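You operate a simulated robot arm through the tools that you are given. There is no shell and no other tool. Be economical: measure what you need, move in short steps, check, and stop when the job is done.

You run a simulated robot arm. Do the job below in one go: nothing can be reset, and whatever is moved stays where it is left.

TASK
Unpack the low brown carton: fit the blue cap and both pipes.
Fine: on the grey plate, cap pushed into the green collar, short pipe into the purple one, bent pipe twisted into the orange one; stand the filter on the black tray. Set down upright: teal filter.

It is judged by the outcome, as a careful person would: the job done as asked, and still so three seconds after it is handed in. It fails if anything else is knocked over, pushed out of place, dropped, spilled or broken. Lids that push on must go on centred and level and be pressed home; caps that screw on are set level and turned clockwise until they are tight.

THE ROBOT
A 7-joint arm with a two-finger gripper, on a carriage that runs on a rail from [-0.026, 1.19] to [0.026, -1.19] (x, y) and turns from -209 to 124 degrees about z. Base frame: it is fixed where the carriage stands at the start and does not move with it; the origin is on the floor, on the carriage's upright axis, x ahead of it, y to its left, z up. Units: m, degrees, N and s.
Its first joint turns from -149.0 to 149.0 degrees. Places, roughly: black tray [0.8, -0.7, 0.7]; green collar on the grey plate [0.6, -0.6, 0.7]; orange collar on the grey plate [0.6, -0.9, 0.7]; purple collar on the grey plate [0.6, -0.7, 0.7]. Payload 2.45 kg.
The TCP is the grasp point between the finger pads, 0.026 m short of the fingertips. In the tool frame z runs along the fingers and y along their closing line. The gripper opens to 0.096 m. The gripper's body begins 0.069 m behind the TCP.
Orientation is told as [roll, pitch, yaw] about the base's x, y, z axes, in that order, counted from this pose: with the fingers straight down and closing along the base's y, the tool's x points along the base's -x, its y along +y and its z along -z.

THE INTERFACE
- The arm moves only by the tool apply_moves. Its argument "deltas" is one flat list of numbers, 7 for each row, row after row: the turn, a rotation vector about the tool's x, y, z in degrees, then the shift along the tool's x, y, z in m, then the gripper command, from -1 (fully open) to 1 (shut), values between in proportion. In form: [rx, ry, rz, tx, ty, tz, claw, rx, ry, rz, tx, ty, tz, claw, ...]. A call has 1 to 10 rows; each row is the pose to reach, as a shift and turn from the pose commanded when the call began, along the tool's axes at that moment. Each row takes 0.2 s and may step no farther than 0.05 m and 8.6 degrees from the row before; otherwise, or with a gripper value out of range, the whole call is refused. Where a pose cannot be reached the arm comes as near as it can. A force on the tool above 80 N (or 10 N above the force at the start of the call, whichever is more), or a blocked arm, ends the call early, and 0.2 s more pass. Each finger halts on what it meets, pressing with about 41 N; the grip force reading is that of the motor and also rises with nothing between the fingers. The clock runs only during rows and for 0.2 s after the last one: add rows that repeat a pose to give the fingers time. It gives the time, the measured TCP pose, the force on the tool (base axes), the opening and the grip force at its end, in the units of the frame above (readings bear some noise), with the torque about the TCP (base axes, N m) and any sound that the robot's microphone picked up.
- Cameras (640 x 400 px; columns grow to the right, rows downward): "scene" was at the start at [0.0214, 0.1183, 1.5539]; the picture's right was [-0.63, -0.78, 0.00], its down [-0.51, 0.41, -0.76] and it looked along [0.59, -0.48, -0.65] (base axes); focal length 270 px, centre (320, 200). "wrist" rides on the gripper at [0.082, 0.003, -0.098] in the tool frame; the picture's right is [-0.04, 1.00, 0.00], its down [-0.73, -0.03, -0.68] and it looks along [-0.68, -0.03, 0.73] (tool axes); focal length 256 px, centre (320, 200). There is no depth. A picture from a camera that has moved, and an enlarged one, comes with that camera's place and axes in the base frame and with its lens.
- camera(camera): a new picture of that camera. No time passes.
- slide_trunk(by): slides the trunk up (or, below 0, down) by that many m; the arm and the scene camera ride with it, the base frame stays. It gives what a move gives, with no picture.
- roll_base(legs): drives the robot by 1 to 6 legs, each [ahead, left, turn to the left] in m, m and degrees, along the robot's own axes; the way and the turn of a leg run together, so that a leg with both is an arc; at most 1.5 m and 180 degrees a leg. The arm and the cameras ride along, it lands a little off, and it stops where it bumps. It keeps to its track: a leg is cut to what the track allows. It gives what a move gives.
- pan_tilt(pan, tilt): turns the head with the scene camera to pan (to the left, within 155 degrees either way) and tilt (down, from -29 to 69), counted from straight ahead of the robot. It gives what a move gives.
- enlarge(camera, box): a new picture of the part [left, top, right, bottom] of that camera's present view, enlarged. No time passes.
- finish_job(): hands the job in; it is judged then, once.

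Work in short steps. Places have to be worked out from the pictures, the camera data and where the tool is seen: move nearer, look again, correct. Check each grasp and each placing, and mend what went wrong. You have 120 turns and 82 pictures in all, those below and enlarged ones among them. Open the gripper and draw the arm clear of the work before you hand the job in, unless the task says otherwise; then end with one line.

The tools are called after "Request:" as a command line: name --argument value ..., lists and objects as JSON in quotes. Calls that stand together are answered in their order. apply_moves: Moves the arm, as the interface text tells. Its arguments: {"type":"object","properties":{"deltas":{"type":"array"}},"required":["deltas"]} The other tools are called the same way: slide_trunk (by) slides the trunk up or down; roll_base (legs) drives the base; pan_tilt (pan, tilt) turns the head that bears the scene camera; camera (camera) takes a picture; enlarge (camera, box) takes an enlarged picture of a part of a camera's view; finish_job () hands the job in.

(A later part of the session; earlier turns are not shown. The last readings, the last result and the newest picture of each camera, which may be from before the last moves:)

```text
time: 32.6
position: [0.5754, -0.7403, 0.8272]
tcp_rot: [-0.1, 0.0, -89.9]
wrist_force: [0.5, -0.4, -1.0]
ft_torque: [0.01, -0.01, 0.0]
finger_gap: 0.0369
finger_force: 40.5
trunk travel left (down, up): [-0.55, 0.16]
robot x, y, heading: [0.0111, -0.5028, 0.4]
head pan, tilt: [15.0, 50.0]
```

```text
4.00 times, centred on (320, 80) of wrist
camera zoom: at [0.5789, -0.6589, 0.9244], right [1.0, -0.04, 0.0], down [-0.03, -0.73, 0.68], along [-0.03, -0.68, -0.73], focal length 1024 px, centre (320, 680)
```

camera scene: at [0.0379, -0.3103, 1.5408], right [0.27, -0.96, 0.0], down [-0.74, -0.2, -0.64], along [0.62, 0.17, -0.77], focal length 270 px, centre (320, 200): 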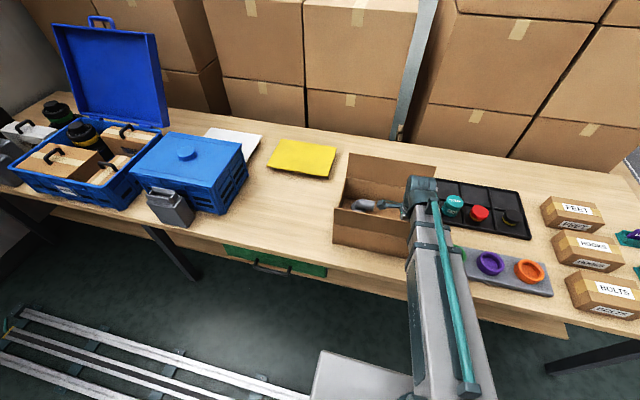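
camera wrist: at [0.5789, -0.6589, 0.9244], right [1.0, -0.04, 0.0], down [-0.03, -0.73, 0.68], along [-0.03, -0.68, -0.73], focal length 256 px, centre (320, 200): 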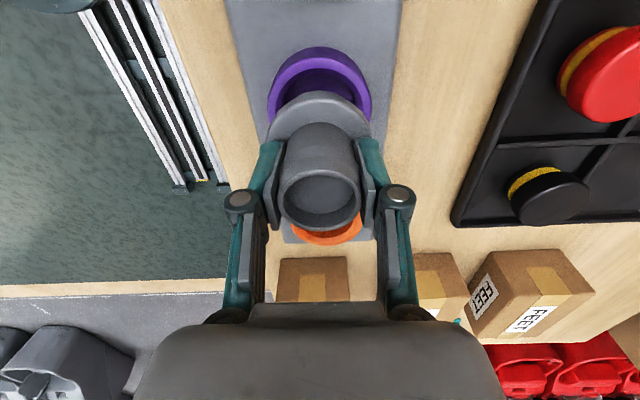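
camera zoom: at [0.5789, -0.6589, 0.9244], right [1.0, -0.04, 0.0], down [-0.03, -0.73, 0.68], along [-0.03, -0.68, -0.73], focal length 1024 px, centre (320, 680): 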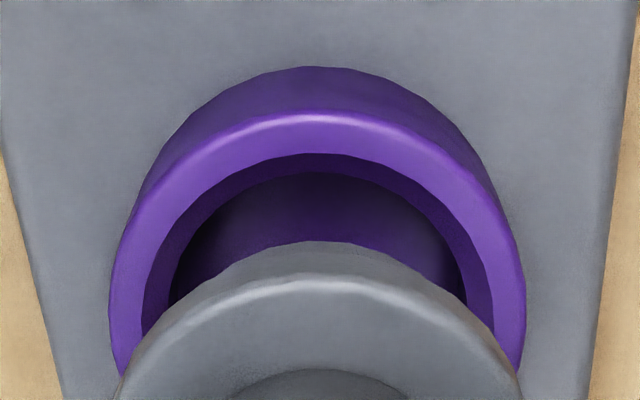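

Collar centre ≈ [0.575, -0.737]; the pipe is ~3 mm short in y. I correct and lower step by step, watching forces.

Request:
apply_moves --deltas '[0, 0, 0, 0.0015, 0, 0, 0.6, 0, 0, 0, 0.003, 0, 0.008, 0.6, 0, 0, 0, 0.003, 0, 0.016, 0.6]'

Request:
apply_moves --deltas '[0, 0, 0, 0, 0, 0.003, 0.6, 0, 0, 0, 0, 0, 0.005, 0.6]'

Request:
apply_moves --deltas '[0, 0, 0, 0, 0, 0.002, 0.6, 0, 0, 0, 0, 0, 0.004, 0.6]'

Request:
enlarge --camera "scene" --box '[400, 180, 600, 310]'

Request:
camera --camera "wrist"

```text
time: 33.4
position: [0.5753, -0.7378, 0.8112]
tcp_rot: [0.1, 0.0, -89.9]
wrist_force: [0.6, -0.5, -0.8]
ft_torque: [0.0, 0.01, -0.01]
finger_gap: 0.037
finger_force: 40.9
trunk travel left (down, up): [-0.55, 0.16]
robot x, y, heading: [0.0114, -0.5031, 0.3]
head pan, tilt: [15.0, 50.0]
```

```text
time: 34.0
position: [0.5753, -0.7364, 0.8062]
tcp_rot: [0.1, 0.0, -89.9]
wrist_force: [-0.1, -0.1, -0.2]
ft_torque: [0.0, 0.02, 0.02]
finger_gap: 0.037
finger_force: 41.3
trunk travel left (down, up): [-0.55, 0.16]
robot x, y, heading: [0.0122, -0.5036, 0.6]
head pan, tilt: [15.0, 50.0]
```

```text
time: 34.6
position: [0.575, -0.7366, 0.8029]
tcp_rot: [0.0, 0.0, -89.9]
wrist_force: [0.2, -0.4, 0.2]
ft_torque: [-0.01, -0.04, 0.01]
finger_gap: 0.0369
finger_force: 41.5
trunk travel left (down, up): [-0.55, 0.16]
robot x, y, heading: [0.0094, -0.5039, 0.6]
head pan, tilt: [15.0, 50.0]
```

```text
3.08 times, centred on (500, 245) of scene
camera zoom: at [0.0395, -0.3101, 1.5406], right [0.27, -0.96, 0.0], down [-0.74, -0.2, -0.64], along [0.62, 0.17, -0.77], focal length 830 px, centre (-234, 62)
```

zoom: 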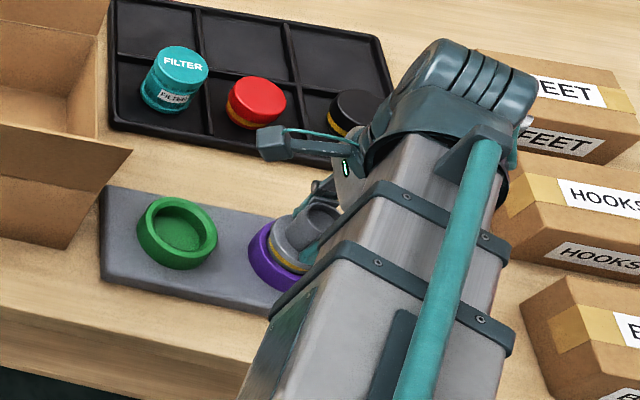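

```text
43 pictures are left
camera wrist: at [0.5772, -0.6554, 0.8995], right [1.0, -0.04, 0.0], down [-0.03, -0.73, 0.68], along [-0.03, -0.68, -0.73], focal length 256 px, centre (320, 200)
```

wrist: 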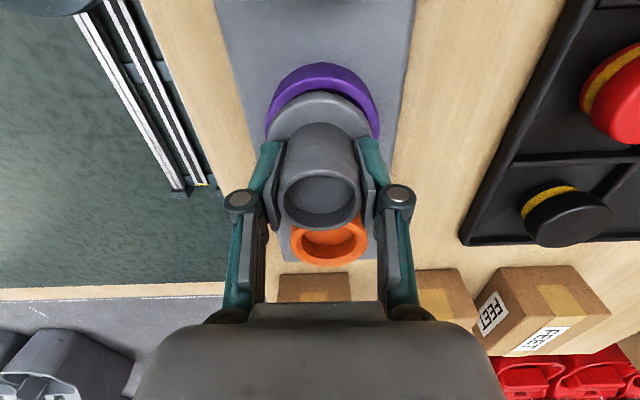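

Still free above. A small +1.5 mm x correction, then continue down.

Request:
apply_moves --deltas '[0, 0, 0, 0, 0.0015, 0.002, 0.6, 0, 0, 0, 0, 0.0015, 0.004, 0.6]'

Request:
apply_moves --deltas '[0, 0, 0, 0, 0, 0.002, 0.6, 0, 0, 0, 0, 0, 0.004, 0.6]'

Request:
apply_moves --deltas '[0, 0, 0, 0, 0, 0.001, 0.6, 0, 0, 0, 0, 0, 0.002, 0.6]'

```text
time: 35.2
position: [0.5762, -0.7376, 0.7969]
tcp_rot: [-0.2, 0.0, -89.9]
wrist_force: [-0.8, -8.9, 0.9]
ft_torque: [-0.38, 0.07, -0.04]
finger_gap: 0.0368
finger_force: 40.7
trunk travel left (down, up): [-0.55, 0.16]
robot x, y, heading: [0.0106, -0.5002, 0.4]
head pan, tilt: [15.0, 50.0]
```

```text
time: 35.8
position: [0.5768, -0.7389, 0.7945]
tcp_rot: [0.0, -0.1, -89.9]
wrist_force: [0.8, -14.6, 4.7]
ft_torque: [-0.59, -0.04, 0.03]
finger_gap: 0.0368
finger_force: 41.5
trunk travel left (down, up): [-0.55, 0.16]
robot x, y, heading: [0.0081, -0.4995, 0.7]
head pan, tilt: [15.0, 50.0]
```

```text
time: 36.4
position: [0.5759, -0.7381, 0.7919]
tcp_rot: [-0.1, -0.1, -90.0]
wrist_force: [2.3, -17.3, 4.0]
ft_torque: [-0.66, -0.07, 0.01]
finger_gap: 0.037
finger_force: 41.3
trunk travel left (down, up): [-0.55, 0.16]
robot x, y, heading: [0.0077, -0.5041, 0.6]
head pan, tilt: [15.0, 50.0]
```

The plug entered; the chamfer pushes toward -y, so I follow 2 mm that way.

Request:
apply_moves --deltas '[0, 0, 0, -0.001, 0, 0, 0.6, 0, 0, 0, -0.002, 0, 0, 0.6]'

Request:
apply_moves --deltas '[0, 0, 0, 0, 0, 0.001, 0.6, 0, 0, 0, 0, 0, 0.003, 0.6]'

```text
time: 37.0
position: [0.5771, -0.7392, 0.7916]
tcp_rot: [-0.2, 0.1, -89.8]
wrist_force: [2.3, -7.1, -2.4]
ft_torque: [-0.37, -0.11, -0.02]
finger_gap: 0.0369
finger_force: 41.0
trunk travel left (down, up): [-0.55, 0.16]
robot x, y, heading: [0.0124, -0.5031, 0.3]
head pan, tilt: [15.0, 50.0]
```

```text
time: 37.6
position: [0.5762, -0.7377, 0.7888]
tcp_rot: [0.0, 0.1, -89.9]
wrist_force: [-0.3, -2.0, -0.3]
ft_torque: [-0.06, 0.01, 0.01]
finger_gap: 0.0368
finger_force: 40.9
trunk travel left (down, up): [-0.55, 0.16]
robot x, y, heading: [0.0137, -0.5014, 0.5]
head pan, tilt: [15.0, 50.0]
```

Nicely centred now with hardly any side load. Continue down until it bears.

Request:
apply_moves --deltas '[0, 0, 0, 0, 0, 0.002, 0.6, 0, 0, 0, 0, 0, 0.004, 0.6]'

Request:
apply_moves --deltas '[0, 0, 0, 0, 0, 0.002, 0.6, 0, 0, 0, 0, 0, 0.003, 0.6]'

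Request:
apply_moves --deltas '[0, 0, 0, 0, 0, 0.002, 0.6, 0, 0, 0, 0, 0, 0.003, 0.6]'

```text
time: 38.2
position: [0.5764, -0.738, 0.7864]
tcp_rot: [0.1, 0.0, -89.9]
wrist_force: [-1.1, -1.3, 10.3]
ft_torque: [0.31, 0.16, 0.08]
finger_gap: 0.0368
finger_force: 41.1
trunk travel left (down, up): [-0.55, 0.16]
robot x, y, heading: [0.0103, -0.5022, 0.5]
head pan, tilt: [15.0, 50.0]
```

```text
time: 38.8
position: [0.5762, -0.739, 0.7849]
tcp_rot: [0.4, -0.1, -89.9]
wrist_force: [4.0, -2.1, 50.4]
ft_torque: [0.22, 0.03, 0.13]
finger_gap: 0.0371
finger_force: 41.4
trunk travel left (down, up): [-0.55, 0.16]
robot x, y, heading: [0.0109, -0.502, 0.5]
head pan, tilt: [15.0, 50.0]
```

```text
time: 39.3
position: [0.5762, -0.7386, 0.7851]
tcp_rot: [0.5, -0.3, -89.9]
wrist_force: [-3.3, 2.3, 47.9]
ft_torque: [0.42, 0.8, 0.14]
finger_gap: 0.0368
finger_force: 41.2
trunk travel left (down, up): [-0.55, 0.16]
robot x, y, heading: [0.0113, -0.5, 0.1]
head pan, tilt: [15.0, 50.0]
stopped in row 2: the force on the tool passed its limit at 84 N (the readings are from after the stop); the commanded pose is now the measured one
```

Stopped at 84 N. Let me see whether the flange sits on the rim.

Request:
enlarge --camera "wrist" --box '[220, 40, 420, 165]'

Request:
enlarge --camera "scene" --box '[440, 220, 540, 285]'

```text
3.20 times, centred on (320, 102) of wrist
camera zoom: at [0.5778, -0.6569, 0.8824], right [1.0, -0.04, 0.01], down [-0.03, -0.73, 0.68], along [-0.02, -0.68, -0.73], focal length 819 px, centre (320, 512)
```

zoom: 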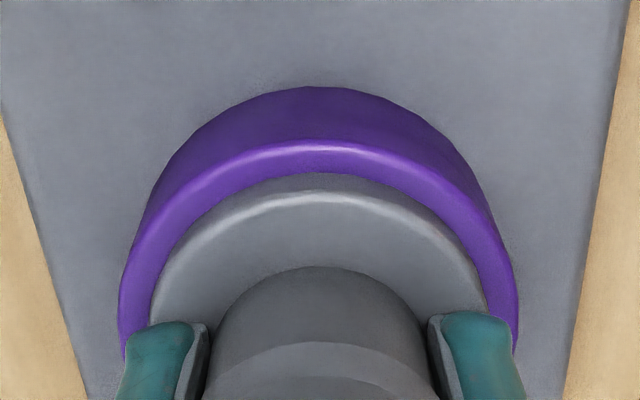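

```text
6.15 times, centred on (490, 252) of scene
camera zoom: at [0.0354, -0.3083, 1.5402], right [0.27, -0.96, 0.0], down [-0.74, -0.2, -0.64], along [0.62, 0.17, -0.76], focal length 1660 px, centre (-726, -123)
```

zoom: 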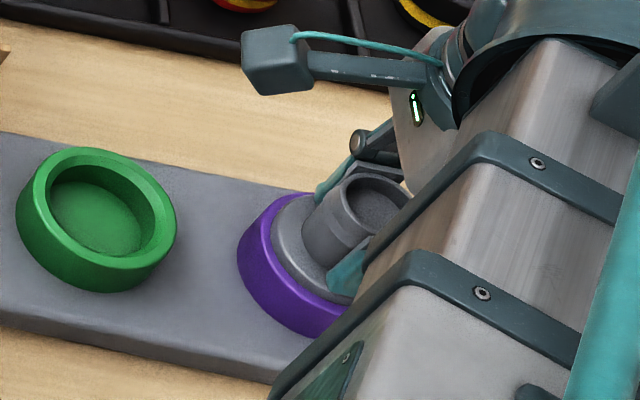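

The flange is in the collar's mouth, yellow band hidden. I release, rise, and check before a final press from above.

Request:
apply_moves --deltas '[0, 0, 0, 0, 0, -0.001, 0.6, 0, 0, 0, 0, 0, -0.001, 0.1, 0, 0, 0, 0, 0, -0.001, -0.2, 0, 0, 0, 0, 0, -0.001, -0.2, 0, 0, 0, 0, 0, -0.02, -0.2, 0, 0, 0, 0, 0, -0.05, -0.2, 0, 0, 0, 0, 0, -0.09, -0.2]'

Request:
enlarge --camera "wrist" --box '[220, 0, 420, 125]'

Request:
enlarge --camera "scene" --box '[440, 210, 560, 290]'

```text
time: 40.9
position: [0.5779, -0.7396, 0.8724]
tcp_rot: [0.3, -0.1, -89.9]
wrist_force: [-0.2, 0.4, -0.5]
ft_torque: [0.0, 0.02, 0.01]
finger_gap: 0.0577
finger_force: 0.1
trunk travel left (down, up): [-0.55, 0.16]
robot x, y, heading: [0.0111, -0.501, 0.4]
head pan, tilt: [15.0, 50.0]
```

```text
3.20 times, centred on (320, 62) of wrist
camera zoom: at [0.5796, -0.658, 0.9686], right [1.0, -0.04, 0.0], down [-0.03, -0.73, 0.68], along [-0.02, -0.68, -0.73], focal length 819 px, centre (320, 640)
```

zoom: 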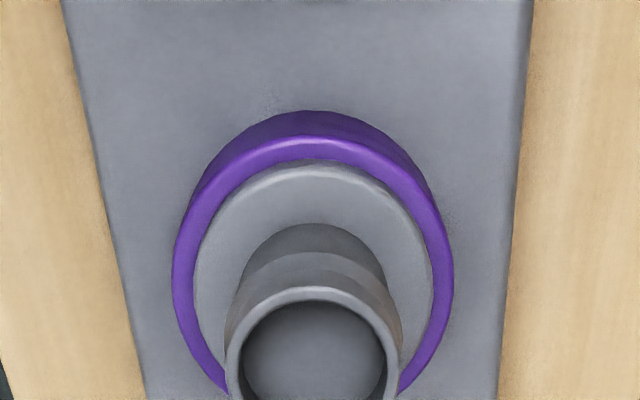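

```text
5.00 times, centred on (500, 250) of scene
camera zoom: at [0.0395, -0.3101, 1.5405], right [0.27, -0.96, 0.0], down [-0.74, -0.2, -0.64], along [0.62, 0.17, -0.77], focal length 1348 px, centre (-580, -50)
```

zoom: 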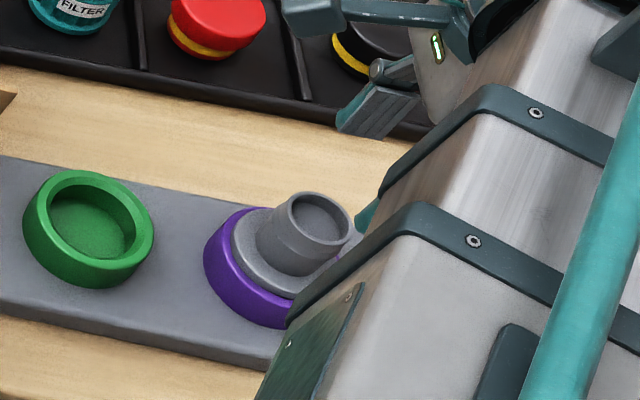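

It sits level and centred. I press on the tube's rim with half-closed fingertips to be sure it is home.

Request:
apply_moves --deltas '[0, 0, 0, 0.001, -0.0015, 0, 0.48, 0, 0, 0, 0.001, -0.0015, 0.02, 0.48, 0, 0, 0, 0.001, -0.0015, 0.045, 0.48, 0, 0, 0, 0.001, -0.0015, 0.05, 0.48]'

Request:
apply_moves --deltas '[0, 0, 0, 0, 0, 0.002, 0.48, 0, 0, 0, 0, 0, 0.004, 0.48, 0, 0, 0, 0, 0, 0.006, 0.48, 0, 0, 0, 0, 0, 0.008, 0.48, 0, 0, 0, 0, 0, 0.01, 0.48, 0, 0, 0, 0, 0, 0.012, 0.48]'

```text
time: 41.9
position: [0.577, -0.7404, 0.8272]
tcp_rot: [0.7, -0.3, -89.9]
wrist_force: [2.8, -4.4, 66.6]
ft_torque: [0.17, -0.13, 0.01]
finger_gap: 0.0298
finger_force: 18.5
trunk travel left (down, up): [-0.55, 0.16]
robot x, y, heading: [0.0133, -0.5024, 0.5]
head pan, tilt: [15.0, 50.0]
```

```text
time: 42.4
position: [0.5787, -0.7401, 0.8256]
tcp_rot: [1.4, -0.5, -90.1]
wrist_force: [14.2, 0.0, 73.0]
ft_torque: [0.34, -0.32, -0.16]
finger_gap: 0.0059
finger_force: 28.7
trunk travel left (down, up): [-0.55, 0.16]
robot x, y, heading: [0.0147, -0.5015, 0.5]
head pan, tilt: [15.0, 50.0]
stopped in row 2: the force on the tool passed its limit at 92 N (the readings are from after the stop); the commanded pose is now the measured one
```

The fingertips slid inward; contact was ~92 N so it has been pressed. I rise gently and inspect.

Request:
apply_moves --deltas '[0, 0, 0, 0, 0, -0.003, 0.9, 0, 0, 0, 0, 0, -0.01, 0.9, 0, 0, 0, 0, 0, -0.03, 0.9, 0, 0, 0, 0, 0, -0.065, 0.9]'

Request:
camera --camera "wrist"

Request:
enlarge --camera "scene" --box '[440, 210, 560, 290]'

```text
time: 43.4
position: [0.5753, -0.7415, 0.8839]
tcp_rot: [0.5, -0.3, -89.9]
wrist_force: [-0.2, 0.0, -0.3]
ft_torque: [-0.03, 0.01, 0.0]
finger_gap: 0.0049
finger_force: 0.0
trunk travel left (down, up): [-0.55, 0.16]
robot x, y, heading: [0.0089, -0.5017, 0.3]
head pan, tilt: [15.0, 50.0]
```

```text
38 pictures are left
camera wrist: at [0.5782, -0.6594, 0.9815], right [1.0, -0.04, 0.01], down [-0.03, -0.73, 0.68], along [-0.02, -0.68, -0.73], focal length 256 px, centre (320, 200)
```

wrist: 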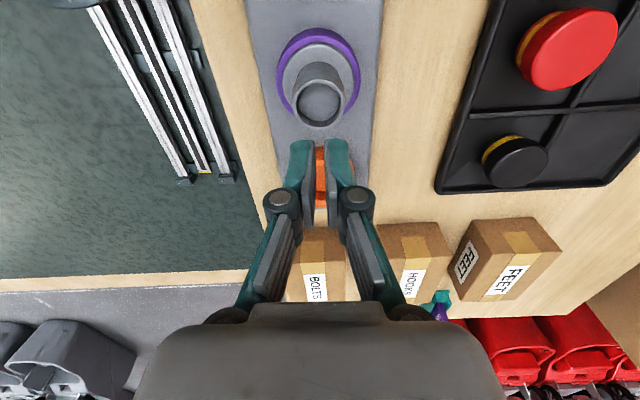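

```text
5.00 times, centred on (500, 250) of scene
camera zoom: at [0.0395, -0.3102, 1.5403], right [0.26, -0.96, 0.0], down [-0.74, -0.2, -0.64], along [0.62, 0.17, -0.77], focal length 1348 px, centre (-580, -50)
```

zoom: 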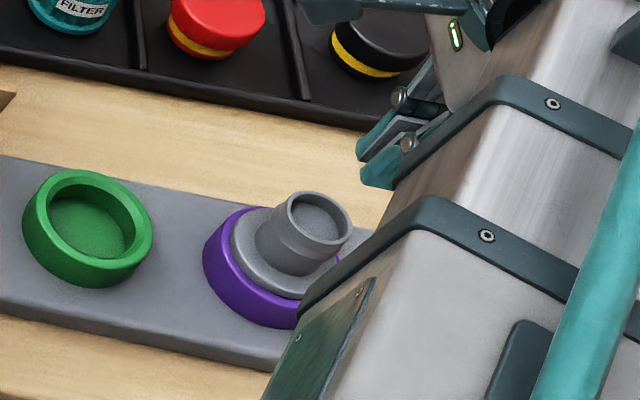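

Short pipe is home and level. I correct the small residual tilt while rising, then turn toward yaw 140 for the cap while travelling to the carton.

Request:
apply_moves --deltas '[0.3, -0.5, 0, 0, 0, -0.04, -0.4, 0.3, -0.5, 0, 0, 0, -0.085, -0.4]'

Request:
apply_moves --deltas '[0, 0, -8.5, 0.04, 0.004, 0, -0.4, 0, 0, -17, 0.08, 0.008, 0, -0.4, 0, 0, -25.5, 0.12, 0.012, 0, -0.4, 0, 0, -34, 0.16, 0.016, 0, -0.4, 0, 0, -42.5, 0.2, 0.02, 0, -0.4, 0, 0, -51, 0.24, 0.024, 0, -0.4, 0, 0, -59.5, 0.28, 0.028, 0, -0.4, 0, 0, -68, 0.32, 0.032, 0, -0.4, 0, 0, -76.5, 0.36, 0.036, 0, -0.4, 0, 0, -85, 0.4, 0.04, 0, -0.4]'

```text
time: 44.0
position: [0.5754, -0.7383, 0.9718]
tcp_rot: [0.3, -0.9, -89.9]
wrist_force: [0.0, -0.3, 0.2]
ft_torque: [-0.02, 0.0, 0.03]
finger_gap: 0.0671
finger_force: 0.1
trunk travel left (down, up): [-0.55, 0.16]
robot x, y, heading: [0.0123, -0.5027, 0.5]
head pan, tilt: [15.0, 50.0]
```

```text
time: 46.2
position: [0.6141, -0.337, 0.9651]
tcp_rot: [-0.9, -0.3, -4.8]
wrist_force: [0.0, -0.2, -0.8]
ft_torque: [-0.04, 0.03, -0.04]
finger_gap: 0.0674
finger_force: 0.0
trunk travel left (down, up): [-0.55, 0.16]
robot x, y, heading: [0.0102, -0.5021, 0.3]
head pan, tilt: [15.0, 50.0]
```

Request:
apply_moves --deltas '[-0.9, 0.3, 0, 0, 0, 0, -0.4, -0.9, 0.3, 0, 0, 0, 0, -0.4]'

Request:
apply_moves --deltas '[0, 0, -8.5, 0, 0.004, 0, -0.4, 0, 0, -17, 0, 0.008, 0, -0.4, 0, 0, -25.5, 0, 0.012, 0, -0.4, 0, 0, -34, 0, 0.016, 0, -0.4, 0, 0, -42.5, 0, 0.02, 0, -0.4, 0, 0, -51, 0, 0.024, 0, -0.4, 0, 0, -59.5, 0, 0.028, 0, -0.4, 0, 0, -68, 0, 0.032, 0, -0.4, 0, 0, -76.5, 0, 0.036, 0, -0.4, 0, 0, -85, 0, 0.05, 0, -0.4]'

Request:
apply_moves --deltas '[0, 0, -8.5, 0, 0, 0, -0.4, 0, 0, -17, 0, 0, 0, -0.4, 0, 0, -25.5, 0, 0, 0, -0.4, 0, 0, -34, 0, 0, 0, -0.4, 0, 0, -42.5, 0, 0, 0, -0.4, 0, 0, -51, 0, 0, 0, -0.4, 0, 0, -59.5, 0, 0, 0, -0.4]'

Request:
camera --camera "wrist"

```text
time: 46.8
position: [0.6155, -0.3379, 0.9656]
tcp_rot: [0.1, 0.0, -4.9]
wrist_force: [-0.5, 0.9, -0.3]
ft_torque: [0.02, 0.03, 0.01]
finger_gap: 0.067
finger_force: 0.0
trunk travel left (down, up): [-0.55, 0.16]
robot x, y, heading: [0.011, -0.5003, 0.1]
head pan, tilt: [15.0, 50.0]
```

```text
time: 49.0
position: [0.6197, -0.29, 0.9669]
tcp_rot: [0.1, -0.1, 80.2]
wrist_force: [0.5, -0.2, -0.2]
ft_torque: [0.01, 0.01, -0.03]
finger_gap: 0.0672
finger_force: 0.0
trunk travel left (down, up): [-0.55, 0.16]
robot x, y, heading: [0.011, -0.5011, 0.1]
head pan, tilt: [15.0, 50.0]
```

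```text
time: 50.6
position: [0.6207, -0.2897, 0.9638]
tcp_rot: [-0.1, 0.1, 139.8]
wrist_force: [0.3, 0.2, -0.2]
ft_torque: [0.01, 0.0, 0.03]
finger_gap: 0.0672
finger_force: 0.1
trunk travel left (down, up): [-0.55, 0.16]
robot x, y, heading: [0.0091, -0.5037, 0.5]
head pan, tilt: [15.0, 50.0]
```

```text
36 pictures are left
camera wrist: at [0.6791, -0.3454, 1.0628], right [-0.68, -0.74, 0.0], down [-0.54, 0.5, 0.68], along [-0.5, 0.46, -0.73], focal length 256 px, centre (320, 200)
```

wrist: 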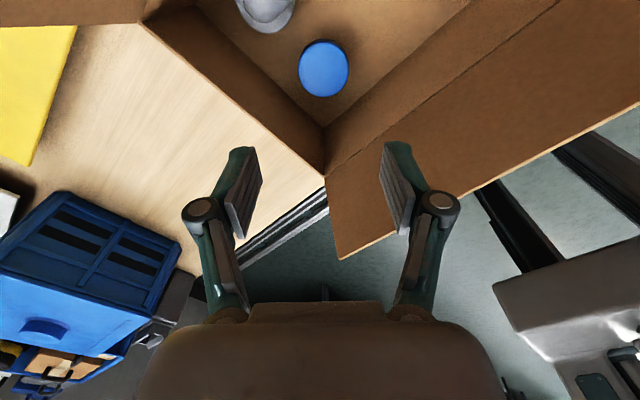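

Yaw 140 works. Cap at ≈[0.607, -0.285], top z≈0.73, ⌀0.06; walls at x=0.538, y=-0.225. I turn back 10° to share clearances and lower to 0.80 for a check.

Request:
apply_moves --deltas '[0, 0, 5, -0.0129, 0.0056, 0.03, -0.4, 0, 0, 10, -0.0129, 0.0056, 0.07, -0.4, 0, 0, 10, -0.0129, 0.0056, 0.11, -0.4, 0, 0, 10, -0.0129, 0.0056, 0.15, -0.4]'

Request:
camera --camera "wrist"

```text
time: 51.6
position: [0.6057, -0.2872, 0.8143]
tcp_rot: [-0.1, 0.0, 129.5]
wrist_force: [0.3, -0.3, 0.5]
ft_torque: [0.01, -0.02, 0.04]
finger_gap: 0.0671
finger_force: 0.1
trunk travel left (down, up): [-0.55, 0.16]
robot x, y, heading: [0.0132, -0.5036, 0.6]
head pan, tilt: [15.0, 50.0]
```

```text
35 pictures are left
camera wrist: at [0.6551, -0.3517, 0.9125], right [-0.8, -0.6, 0.0], down [-0.44, 0.58, 0.68], along [-0.41, 0.54, -0.73], focal length 256 px, centre (320, 200)
```

wrist: 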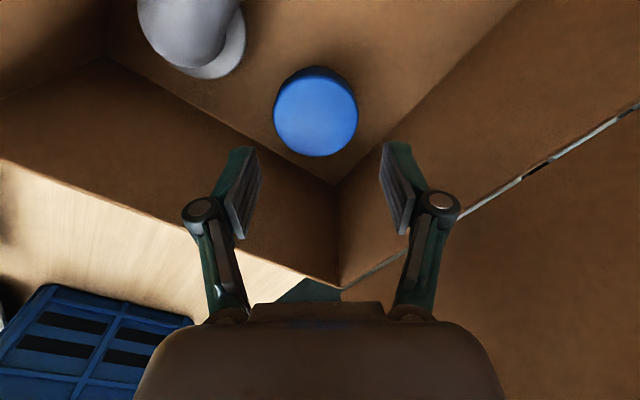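

Centred within 3 mm. Correct, lower to z≈0.743 and grip.

Request:
apply_moves --deltas '[0, 0, 0, 0, -0.0028, 0.03, -0.4, 0, 0, 0, 0, -0.0028, 0.06, -0.4, 0, 0, 0, 0, -0.0028, 0.071, -0.4, 0, 0, 0, 0, -0.0028, 0.071, 0, 0, 0, 0, 0, -0.0028, 0.071, 0.3, 0, 0, 0, 0, -0.0028, 0.071, 0.3]'

Request:
camera --camera "wrist"

```text
time: 53.0
position: [0.6091, -0.2846, 0.7457]
tcp_rot: [-0.1, 0.0, 129.5]
wrist_force: [0.5, 0.0, 0.0]
ft_torque: [0.0, -0.03, 0.02]
finger_gap: 0.0571
finger_force: 40.6
trunk travel left (down, up): [-0.55, 0.16]
robot x, y, heading: [0.0104, -0.5021, 0.3]
head pan, tilt: [15.0, 50.0]
```

```text
34 pictures are left
camera wrist: at [0.6569, -0.3496, 0.843], right [-0.8, -0.61, 0.0], down [-0.45, 0.58, 0.68], along [-0.41, 0.54, -0.73], focal length 256 px, centre (320, 200)
```

wrist: 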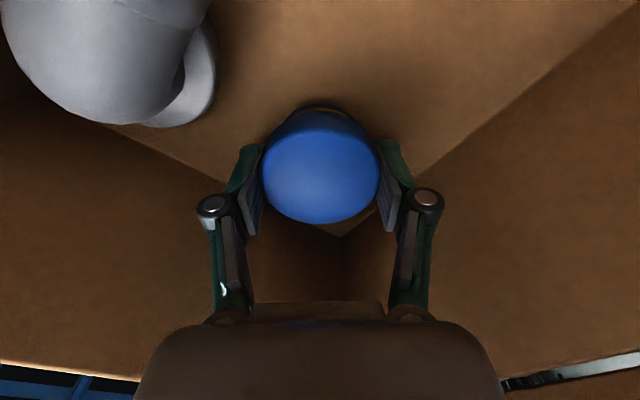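

Gripped at 0.057. Lift straight out.

Request:
apply_moves --deltas '[0, 0, 0, 0, 0, -0.02, 0.4, 0, 0, 0, 0, 0, -0.06, 0.4, 0, 0, 0, 0, 0, -0.1, 0.4, 0, 0, 0, 0, 0, -0.14, 0.4, 0, 0, 0, 0, 0, -0.18, 0.4, 0, 0, 0, 0, 0, -0.2, 0.4]'

Request:
enlarge --camera "scene" --box '[320, 120, 480, 240]'

```text
time: 54.4
position: [0.6076, -0.2836, 0.9457]
tcp_rot: [-0.2, -0.1, 129.4]
wrist_force: [0.0, 0.0, 0.1]
ft_torque: [-0.01, 0.03, -0.02]
finger_gap: 0.057
finger_force: 41.1
trunk travel left (down, up): [-0.55, 0.16]
robot x, y, heading: [0.0105, -0.501, 0.1]
head pan, tilt: [15.0, 50.0]
```

```text
3.33 times, centred on (400, 180) of scene
camera zoom: at [0.0395, -0.3103, 1.5405], right [0.26, -0.96, 0.0], down [-0.74, -0.2, -0.64], along [0.62, 0.17, -0.77], focal length 899 px, centre (53, 267)
```

zoom: 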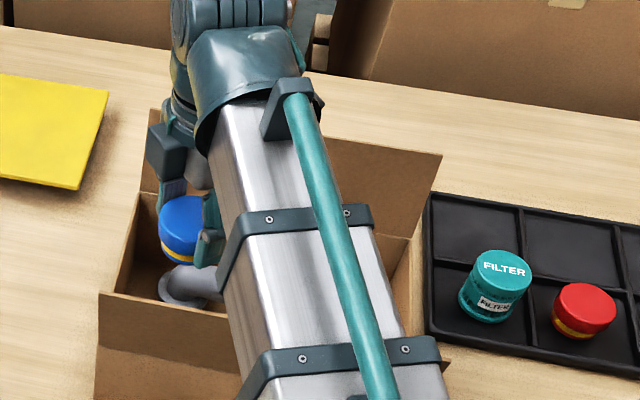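

Cap level in the gripper. Carry it sideways out of the box and over the green collar.

Request:
apply_moves --deltas '[0, 0, 0, 0.0309, 0.0254, 0, 0.4, 0, 0, 0, 0.0618, 0.0508, 0, 0.4, 0, 0, 0, 0.0927, 0.0762, 0, 0.4, 0, 0, 0, 0.1236, 0.1016, 0, 0.4, 0, 0, 0, 0.1545, 0.127, 0, 0.4, 0, 0, 0, 0.1855, 0.1524, 0, 0.4, 0, 0, 0, 0.2043, 0.182, 0, 0.4, 0, 0, 0, 0.223, 0.2117, 0, 0.4, 0, 0, 0, 0.2418, 0.2414, 0, 0.4]'

Request:
apply_moves --deltas '[0, 0, 0, 0, 0, 0.04, 0.4, 0, 0, 0, 0, 0, 0.08, 0.4, 0, 0, 0, 0, 0, 0.11, 0.4]'

Request:
camera --camera "wrist"

Request:
enlarge --camera "scene" --box '[400, 190, 560, 290]'

```text
time: 56.4
position: [0.577, -0.6249, 0.9458]
tcp_rot: [-0.1, -0.1, 129.5]
wrist_force: [0.1, 0.9, -1.1]
ft_torque: [-0.01, 0.03, 0.01]
finger_gap: 0.057
finger_force: 40.9
trunk travel left (down, up): [-0.55, 0.16]
robot x, y, heading: [0.015, -0.501, 0.8]
head pan, tilt: [15.0, 50.0]
```

```text
time: 57.2
position: [0.5775, -0.623, 0.8328]
tcp_rot: [-0.1, -0.1, 129.6]
wrist_force: [0.1, 0.7, -0.2]
ft_torque: [-0.02, -0.01, 0.06]
finger_gap: 0.0572
finger_force: 41.2
trunk travel left (down, up): [-0.55, 0.16]
robot x, y, heading: [0.0095, -0.5041, 0.4]
head pan, tilt: [15.0, 50.0]
```

```text
32 pictures are left
camera wrist: at [0.6257, -0.689, 0.9311], right [-0.8, -0.61, 0.0], down [-0.44, 0.58, 0.68], along [-0.41, 0.54, -0.73], focal length 256 px, centre (320, 200)
```

wrist: 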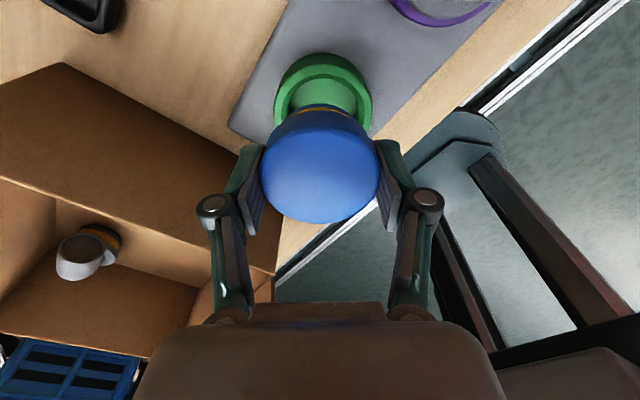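

```text
4.00 times, centred on (480, 240) of scene
camera zoom: at [0.0397, -0.3103, 1.5406], right [0.26, -0.96, 0.0], down [-0.74, -0.2, -0.64], along [0.62, 0.17, -0.77], focal length 1079 px, centre (-320, 40)
```

zoom: 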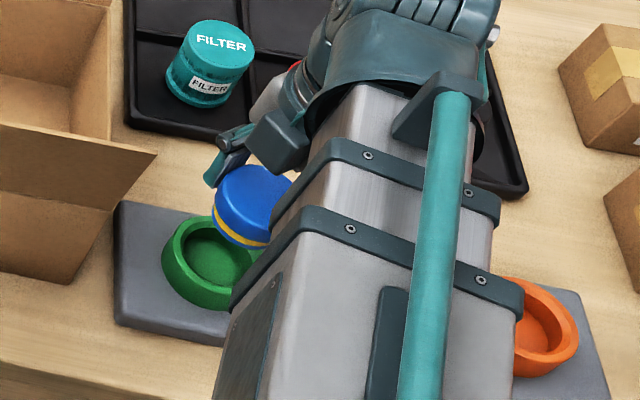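

Offset to the green collar is ~3 mm along -tool x. Correct and lower in stages with force checks.

Request:
apply_moves --deltas '[0, 0, 0, -0.003, 0, 0.02, 0.4, 0, 0, 0, -0.003, 0, 0.036, 0.4]'

Request:
enlarge --camera "wrist" --box '[220, 40, 420, 165]'

Request:
enlarge --camera "scene" --box '[430, 220, 510, 280]'

```text
time: 57.8
position: [0.574, -0.621, 0.7985]
tcp_rot: [-0.2, -0.1, 129.4]
wrist_force: [-0.1, 0.3, 0.2]
ft_torque: [0.03, 0.02, 0.0]
finger_gap: 0.057
finger_force: 40.8
trunk travel left (down, up): [-0.55, 0.16]
robot x, y, heading: [0.0093, -0.5038, 0.4]
head pan, tilt: [15.0, 50.0]
```

```text
3.20 times, centred on (320, 102) of wrist
camera zoom: at [0.623, -0.6866, 0.8957], right [-0.8, -0.61, 0.0], down [-0.44, 0.58, 0.68], along [-0.41, 0.54, -0.73], focal length 819 px, centre (320, 512)
```

zoom: 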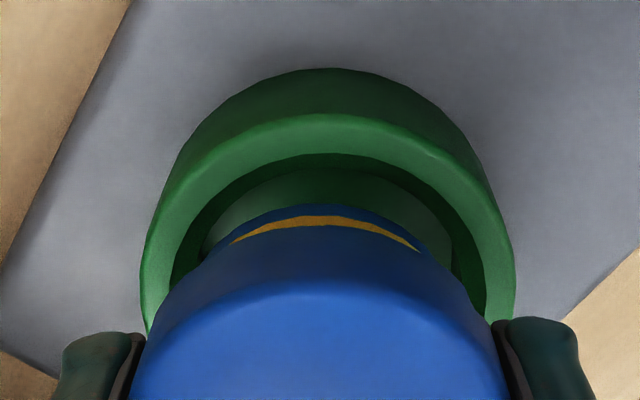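

```text
6.67 times, centred on (470, 250) of scene
camera zoom: at [0.0397, -0.3103, 1.5406], right [0.26, -0.96, 0.0], down [-0.74, -0.2, -0.64], along [0.62, 0.17, -0.77], focal length 1798 px, centre (-680, -133)
```

zoom: 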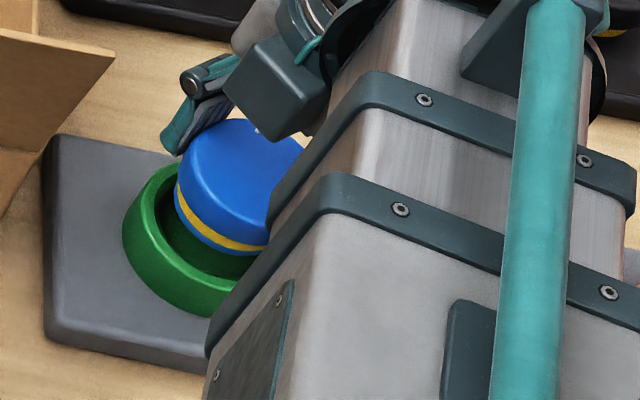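

Well aligned (≤1 mm). Lower in small steps.

Request:
apply_moves --deltas '[0, 0, 0, 0, 0, 0.004, 0.4, 0, 0, 0, 0, 0, 0.008, 0.4]'

Request:
apply_moves --deltas '[0, 0, 0, 0, 0, 0.002, 0.4, 0, 0, 0, 0, 0, 0.004, 0.4]'

Request:
apply_moves --deltas '[0, 0, 0, 0, 0, 0.002, 0.4, 0, 0, 0, 0, 0, 0.004, 0.4]'

Request:
apply_moves --deltas '[0, 0, 0, 0, 0, 0.0015, 0.4, 0, 0, 0, 0, 0, 0.003, 0.4]'

```text
time: 58.4
position: [0.5751, -0.6218, 0.7907]
tcp_rot: [-0.1, 0.0, 129.5]
wrist_force: [0.1, 0.4, -1.0]
ft_torque: [0.01, 0.03, 0.03]
finger_gap: 0.0571
finger_force: 41.6
trunk travel left (down, up): [-0.55, 0.16]
robot x, y, heading: [0.0088, -0.5048, 0.3]
head pan, tilt: [15.0, 50.0]
```

```text
time: 59.0
position: [0.573, -0.6209, 0.7849]
tcp_rot: [0.0, -0.1, 129.4]
wrist_force: [0.5, -0.5, 0.7]
ft_torque: [-0.03, 0.0, 0.03]
finger_gap: 0.057
finger_force: 40.5
trunk travel left (down, up): [-0.55, 0.16]
robot x, y, heading: [0.0103, -0.5031, 0.4]
head pan, tilt: [15.0, 50.0]
```

```text
time: 59.6
position: [0.5735, -0.6216, 0.7826]
tcp_rot: [-0.1, -0.1, 129.4]
wrist_force: [-0.8, 0.8, 0.1]
ft_torque: [0.03, 0.02, -0.02]
finger_gap: 0.0572
finger_force: 40.9
trunk travel left (down, up): [-0.55, 0.16]
robot x, y, heading: [0.0102, -0.5028, 0.4]
head pan, tilt: [15.0, 50.0]
```

```text
time: 60.2
position: [0.5738, -0.6221, 0.7792]
tcp_rot: [-0.1, -0.1, 129.5]
wrist_force: [-6.2, 2.2, 0.7]
ft_torque: [0.05, 0.15, -0.03]
finger_gap: 0.057
finger_force: 41.1
trunk travel left (down, up): [-0.55, 0.16]
robot x, y, heading: [0.014, -0.5015, 0.5]
head pan, tilt: [15.0, 50.0]
```

Chamfer contact pushing -x; follow 1 mm and go on.

Request:
apply_moves --deltas '[0, 0, 0, -0.0008, 0.0007, 0.001, 0.4, 0, 0, 0, -0.0008, 0.0007, 0.003, 0.4]'

Request:
apply_moves --deltas '[0, 0, 0, 0, 0, 0.0015, 0.4, 0, 0, 0, 0, 0, 0.003, 0.4]'

```text
time: 60.8
position: [0.5733, -0.6223, 0.7758]
tcp_rot: [-0.1, 0.0, 129.5]
wrist_force: [-1.2, 0.2, -0.1]
ft_torque: [0.04, 0.03, -0.01]
finger_gap: 0.0571
finger_force: 41.0
trunk travel left (down, up): [-0.55, 0.16]
robot x, y, heading: [0.0101, -0.5036, 0.4]
head pan, tilt: [15.0, 50.0]
```

```text
time: 61.4
position: [0.5744, -0.6211, 0.7753]
tcp_rot: [-0.2, 0.2, 129.6]
wrist_force: [4.1, -1.5, 28.3]
ft_torque: [-0.68, 0.67, 0.1]
finger_gap: 0.0571
finger_force: 41.0
trunk travel left (down, up): [-0.55, 0.16]
robot x, y, heading: [0.0139, -0.4994, 0.3]
head pan, tilt: [15.0, 50.0]
```

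The fingertips have met the rim (tips ≈0.749); the cap is in by ~13 mm. Release, then press it home from above with closed fingers.

Request:
apply_moves --deltas '[0, 0, 0, 0, 0, -0.0025, 0.4, 0, 0, 0, 0, 0, -0.0025, 0, 0, 0, 0, 0, 0, -0.0025, -0.4, 0, 0, 0, 0, 0, -0.0025, -0.4, 0, 0, 0, 0, 0, -0.03, -0.4, 0, 0, 0, 0, 0, -0.06, 0.2, 0, 0, 0, 0, 0, -0.08, 0.7, 0, 0, 0, 0, 0, -0.08, 1, 0, 0, 0, 0, 0, -0.08, 1, 0, 0, 0, 0, 0, -0.08, 1]'

Request:
camera --camera "wrist"

```text
time: 63.6
position: [0.5736, -0.6217, 0.8545]
tcp_rot: [-0.1, -0.1, 129.5]
wrist_force: [0.4, 0.2, -0.3]
ft_torque: [-0.01, 0.01, 0.01]
finger_gap: 0.0
finger_force: 28.3
trunk travel left (down, up): [-0.55, 0.16]
robot x, y, heading: [0.0132, -0.5047, 0.4]
head pan, tilt: [15.0, 50.0]
```

```text
28 pictures are left
camera wrist: at [0.6222, -0.6874, 0.951], right [-0.8, -0.61, 0.0], down [-0.44, 0.58, 0.68], along [-0.41, 0.54, -0.73], focal length 256 px, centre (320, 200)
```

wrist: 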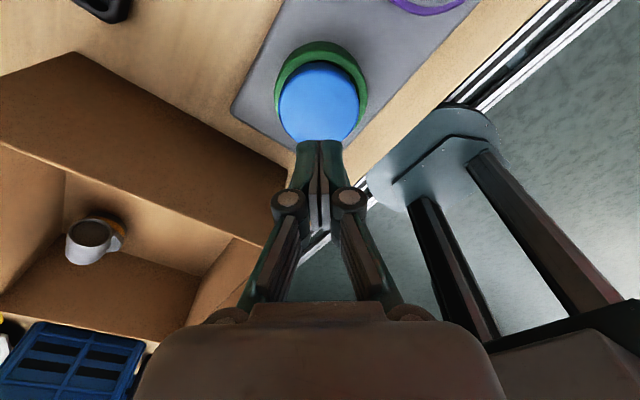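

Cap sits level in the collar. Press down on its centre.

Request:
apply_moves --deltas '[0, 0, 0, 0, 0, 0.03, 1, 0, 0, 0, 0, 0, 0.055, 1, 0, 0, 0, 0, 0, 0.066, 1]'

Request:
apply_moves --deltas '[0, 0, 0, 0, 0, 0.002, 1, 0, 0, 0, 0, 0, 0.004, 1]'

Request:
apply_moves --deltas '[0, 0, 0, 0, 0, 0.002, 1, 0, 0, 0, 0, 0, 0.004, 1]'

Request:
apply_moves --deltas '[0, 0, 0, 0, 0, 0.002, 1, 0, 0, 0, 0, 0, 0.004, 1]'

```text
time: 64.5
position: [0.5736, -0.6228, 0.7965]
tcp_rot: [-0.8, 0.6, 129.5]
wrist_force: [-6.1, 0.2, 57.6]
ft_torque: [0.2, 0.33, -0.07]
finger_gap: 0.006
finger_force: 28.1
trunk travel left (down, up): [-0.55, 0.16]
robot x, y, heading: [0.0121, -0.5026, 0.4]
head pan, tilt: [15.0, 50.0]
stopped in row 3: the force on the tool passed its limit at 87 N (the readings are from after the stop); the commanded pose is now the measured one
```

```text
time: 64.9
position: [0.5748, -0.6218, 0.7961]
tcp_rot: [-0.8, 0.8, 129.6]
wrist_force: [-6.3, 0.5, 50.5]
ft_torque: [0.24, 0.34, -0.03]
finger_gap: 0.0056
finger_force: 28.8
trunk travel left (down, up): [-0.55, 0.16]
robot x, y, heading: [0.0102, -0.5037, 0.4]
head pan, tilt: [15.0, 50.0]
stopped in row 1: the force on the tool passed its limit at 85 N (the readings are from after the stop); the commanded pose is now the measured one
```

```text
time: 65.3
position: [0.5745, -0.6223, 0.7958]
tcp_rot: [-0.9, 0.9, 129.6]
wrist_force: [-6.6, 0.9, 50.3]
ft_torque: [0.28, 0.4, -0.02]
finger_gap: 0.0061
finger_force: 29.0
trunk travel left (down, up): [-0.55, 0.16]
robot x, y, heading: [0.0099, -0.4973, 0.1]
head pan, tilt: [15.0, 50.0]
stopped in row 2: the force on the tool passed its limit at 86 N (the readings are from after the stop); the commanded pose is now the measured one
```

```text
time: 65.8
position: [0.5749, -0.6222, 0.7958]
tcp_rot: [-1.0, 1.0, 129.6]
wrist_force: [-6.9, 0.9, 52.0]
ft_torque: [0.28, 0.4, -0.01]
finger_gap: 0.0058
finger_force: 28.8
trunk travel left (down, up): [-0.55, 0.16]
robot x, y, heading: [0.0091, -0.5007, 0.2]
head pan, tilt: [15.0, 50.0]
stopped in row 2: the force on the tool passed its limit at 85 N (the readings are from after the stop); the commanded pose is now the measured one
```

Pressed at ~86 N. Rise, correct the tilt and look at how deep it sits.

Request:
apply_moves --deltas '[0, 0, 0, 0, 0, -0.005, 1, 0, 0, 0, 0, 0, -0.04, 1, 0, 0, 0, 0, 0, -0.075, 1]'

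Request:
enlarge --camera "wrist" --box '[240, 20, 400, 120]'

Request:
enlarge --camera "scene" --box '[420, 220, 540, 290]'

```text
time: 66.6
position: [0.575, -0.6234, 0.8677]
tcp_rot: [-1.0, 0.8, 129.6]
wrist_force: [-0.4, -0.5, 0.5]
ft_torque: [0.0, -0.04, 0.0]
finger_gap: 0.0002
finger_force: 28.2
trunk travel left (down, up): [-0.55, 0.16]
robot x, y, heading: [0.0106, -0.5031, 0.1]
head pan, tilt: [15.0, 50.0]
```

```text
4.00 times, centred on (320, 70) of wrist
camera zoom: at [0.6218, -0.6886, 0.9659], right [-0.8, -0.61, -0.02], down [-0.46, 0.59, 0.67], along [-0.4, 0.54, -0.74], focal length 1024 px, centre (320, 720)
```

zoom: 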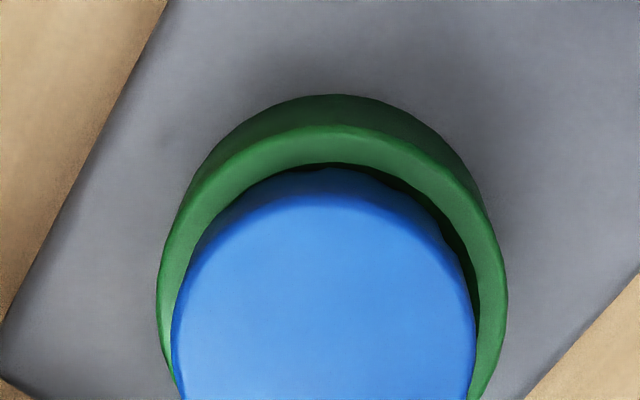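

```text
5.33 times, centred on (480, 255) of scene
camera zoom: at [0.0393, -0.3102, 1.5403], right [0.27, -0.96, 0.0], down [-0.74, -0.2, -0.64], along [0.62, 0.17, -0.77], focal length 1438 px, centre (-533, -93)
```

zoom: 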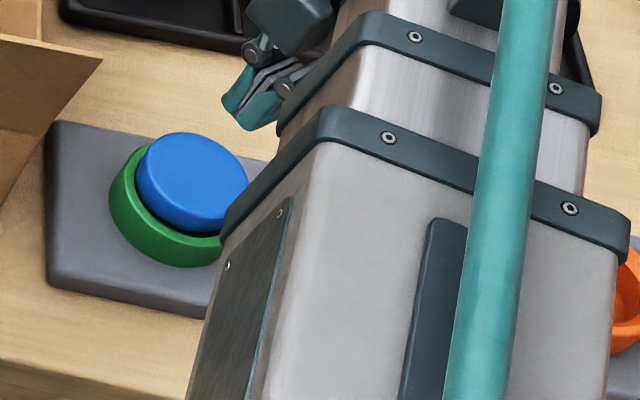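

The cap stands perhaps 15 mm proud; I must compare it properly with the pipe. I straighten the tool and move the arm off toward the carton so the scene camera sees the whole plate.

Request:
apply_moves --deltas '[1.29, -0.23, 0, 0, 0, -0.04, 1, 1.29, -0.23, 0, 0, 0, -0.085, 1]'

Request:
apply_moves --deltas '[0, 0, 5, -0.019, -0.032, 0, 0, 0, 0, 10, -0.038, -0.064, 0, -0.4, 0, 0, 15, -0.057, -0.096, 0, -0.4, 0, 0, 20, -0.076, -0.128, 0, -0.4, 0, 0, 25, -0.095, -0.16, 0, -0.4, 0, 0, 30, -0.114, -0.192, 0, -0.4, 0, 0, 35, -0.133, -0.224, 0, -0.4, 0, 0, 39.5, -0.152, -0.256, 0, -0.4, 0, 0, 39.5, -0.171, -0.288, 0, -0.4]'

Request:
enlarge --camera "scene" --box '[425, 225, 555, 300]'

Request:
camera --camera "wrist"

```text
time: 67.2
position: [0.5724, -0.6248, 0.9537]
tcp_rot: [-2.1, 0.6, 129.6]
wrist_force: [-0.2, 0.3, -0.3]
ft_torque: [-0.02, -0.02, -0.01]
finger_gap: 0.0
finger_force: 28.9
trunk travel left (down, up): [-0.55, 0.16]
robot x, y, heading: [0.0127, -0.5052, 0.4]
head pan, tilt: [15.0, 50.0]
```

```text
time: 69.2
position: [0.688, -0.3049, 0.9624]
tcp_rot: [-2.0, -0.9, 90.1]
wrist_force: [0.4, 0.8, -0.5]
ft_torque: [0.03, -0.01, 0.01]
finger_gap: 0.0671
finger_force: 0.1
trunk travel left (down, up): [-0.55, 0.16]
robot x, y, heading: [0.0113, -0.5, 0.6]
head pan, tilt: [15.0, 50.0]
```

```text
4.92 times, centred on (490, 262) of scene
camera zoom: at [0.0397, -0.31, 1.5405], right [0.27, -0.96, 0.0], down [-0.74, -0.2, -0.64], along [0.62, 0.17, -0.77], focal length 1328 px, centre (-517, -108)
```

zoom: 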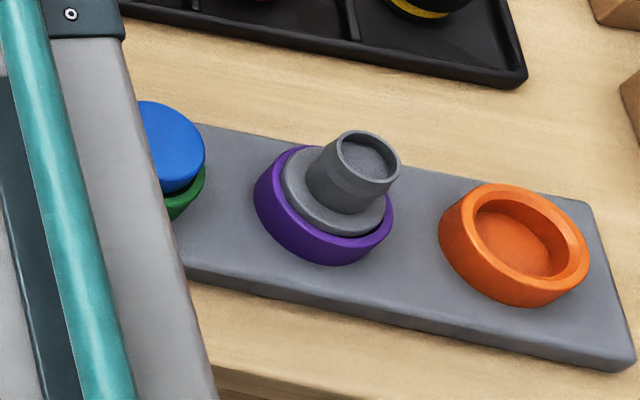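

```text
24 pictures are left
camera wrist: at [0.6802, -0.3894, 1.0577], right [-1.0, 0.04, -0.03], down [0.01, 0.72, 0.69], along [0.05, 0.69, -0.72], focal length 256 px, centre (320, 200)
```

wrist: 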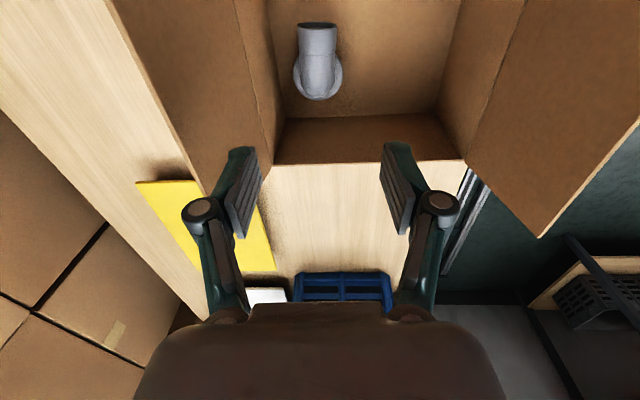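

I had the tilt sign wrong; correct it now. The elbow's upright axis is ≈[0.698, -0.276]; then I lower toward it at yaw 90.

Request:
apply_moves --deltas '[-2.0, 0.9, 0, 0, 0, 0, -0.2, -2.0, 0.9, 0, 0, 0, 0, -0.2]'

Request:
apply_moves --deltas '[0, 0, 0, -0.027, -0.009, 0.03, -0.1, 0, 0, 0, -0.027, -0.009, 0.07, -0.05, 0, 0, 0, -0.027, -0.009, 0.11, -0.02, 0, 0, 0, -0.027, -0.009, 0.12, 0]'

Request:
camera --camera "wrist"

```text
time: 69.8
position: [0.6867, -0.3072, 0.9607]
tcp_rot: [-0.1, 0.0, 90.2]
wrist_force: [0.7, -0.4, 0.2]
ft_torque: [0.0, -0.02, 0.0]
finger_gap: 0.0577
finger_force: 0.0
trunk travel left (down, up): [-0.55, 0.16]
robot x, y, heading: [0.0101, -0.4989, 0.4]
head pan, tilt: [15.0, 50.0]
```

```text
time: 70.8
position: [0.6946, -0.2799, 0.8404]
tcp_rot: [0.0, 0.0, 90.2]
wrist_force: [0.1, 0.3, 0.2]
ft_torque: [-0.01, -0.01, 0.02]
finger_gap: 0.0479
finger_force: 0.1
trunk travel left (down, up): [-0.55, 0.16]
robot x, y, heading: [0.0137, -0.5014, 0.6]
head pan, tilt: [15.0, 50.0]
```

```text
23 pictures are left
camera wrist: at [0.6915, -0.3614, 0.9379], right [-1.0, 0.04, 0.0], down [0.03, 0.73, 0.68], along [0.03, 0.68, -0.73], focal length 256 px, centre (320, 200)
```

wrist: 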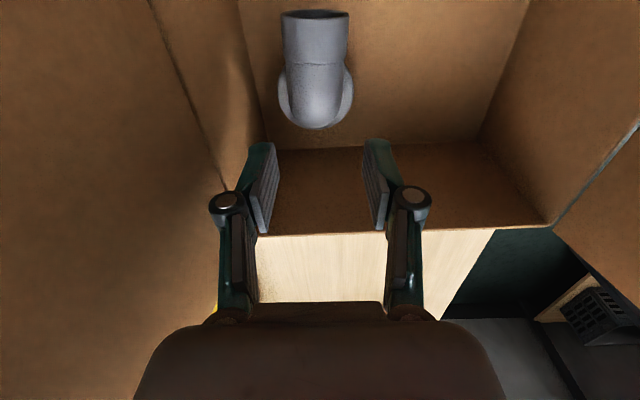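

Aligned but for 3.5 mm in x. Correct and go down to z≈0.763.

Request:
apply_moves --deltas '[0, 0, 0, 0, -0.0035, 0.03, 0, 0, 0, 0, 0, -0.0035, 0.055, 0]'

Request:
camera --camera "wrist"

```text
time: 71.4
position: [0.7, -0.2811, 0.7852]
tcp_rot: [-0.1, 0.0, 90.1]
wrist_force: [0.0, 0.4, 0.6]
ft_torque: [0.0, -0.01, 0.01]
finger_gap: 0.0477
finger_force: 0.0
trunk travel left (down, up): [-0.55, 0.16]
robot x, y, heading: [0.0127, -0.4999, 0.2]
head pan, tilt: [15.0, 50.0]
```

```text
22 pictures are left
camera wrist: at [0.6957, -0.3623, 0.8838], right [-1.0, 0.04, 0.0], down [0.03, 0.73, 0.68], along [0.03, 0.68, -0.73], focal length 256 px, centre (320, 200)
```

wrist: 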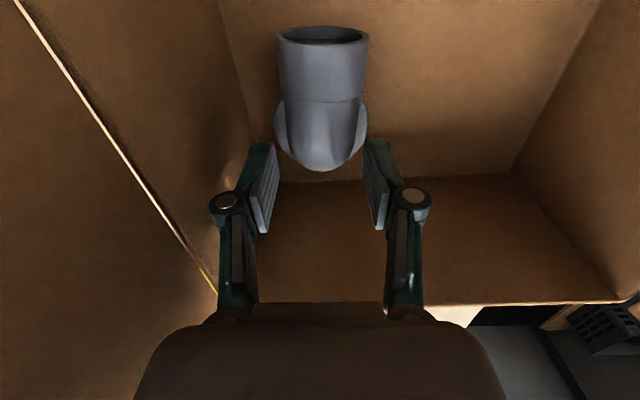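

Pads straddle the elbow. Lower 22 mm, shift 2 mm, and close.

Request:
apply_moves --deltas '[0, 0, 0, 0.002, 0, 0.012, 0, 0, 0, 0, 0.002, 0, 0.021, 0, 0, 0, 0, 0.002, 0, 0.021, 0.3, 0, 0, 0, 0.002, 0, 0.021, 0.5, 0, 0, 0, 0.002, 0, 0.021, 0.5]'

Request:
camera --camera "wrist"

```text
time: 72.6
position: [0.6992, -0.2825, 0.7652]
tcp_rot: [-0.1, 0.0, 90.1]
wrist_force: [0.2, -0.1, 0.3]
ft_torque: [-0.01, -0.08, 0.0]
finger_gap: 0.0356
finger_force: 41.1
trunk travel left (down, up): [-0.55, 0.16]
robot x, y, heading: [0.0119, -0.5019, 0.5]
head pan, tilt: [15.0, 50.0]
```

```text
21 pictures are left
camera wrist: at [0.6957, -0.3639, 0.8623], right [-1.0, 0.04, 0.0], down [0.03, 0.73, 0.68], along [0.03, 0.68, -0.73], focal length 256 px, centre (320, 200)
```

wrist: 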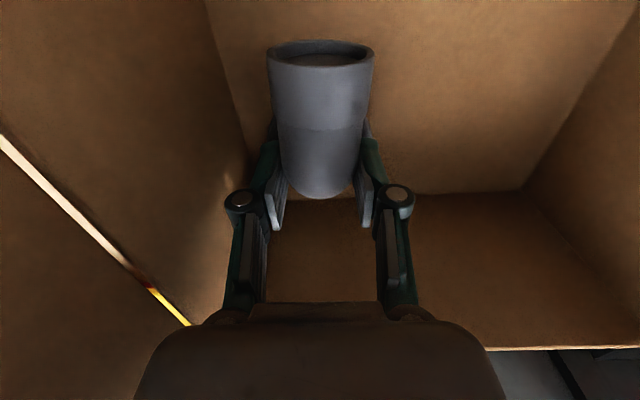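

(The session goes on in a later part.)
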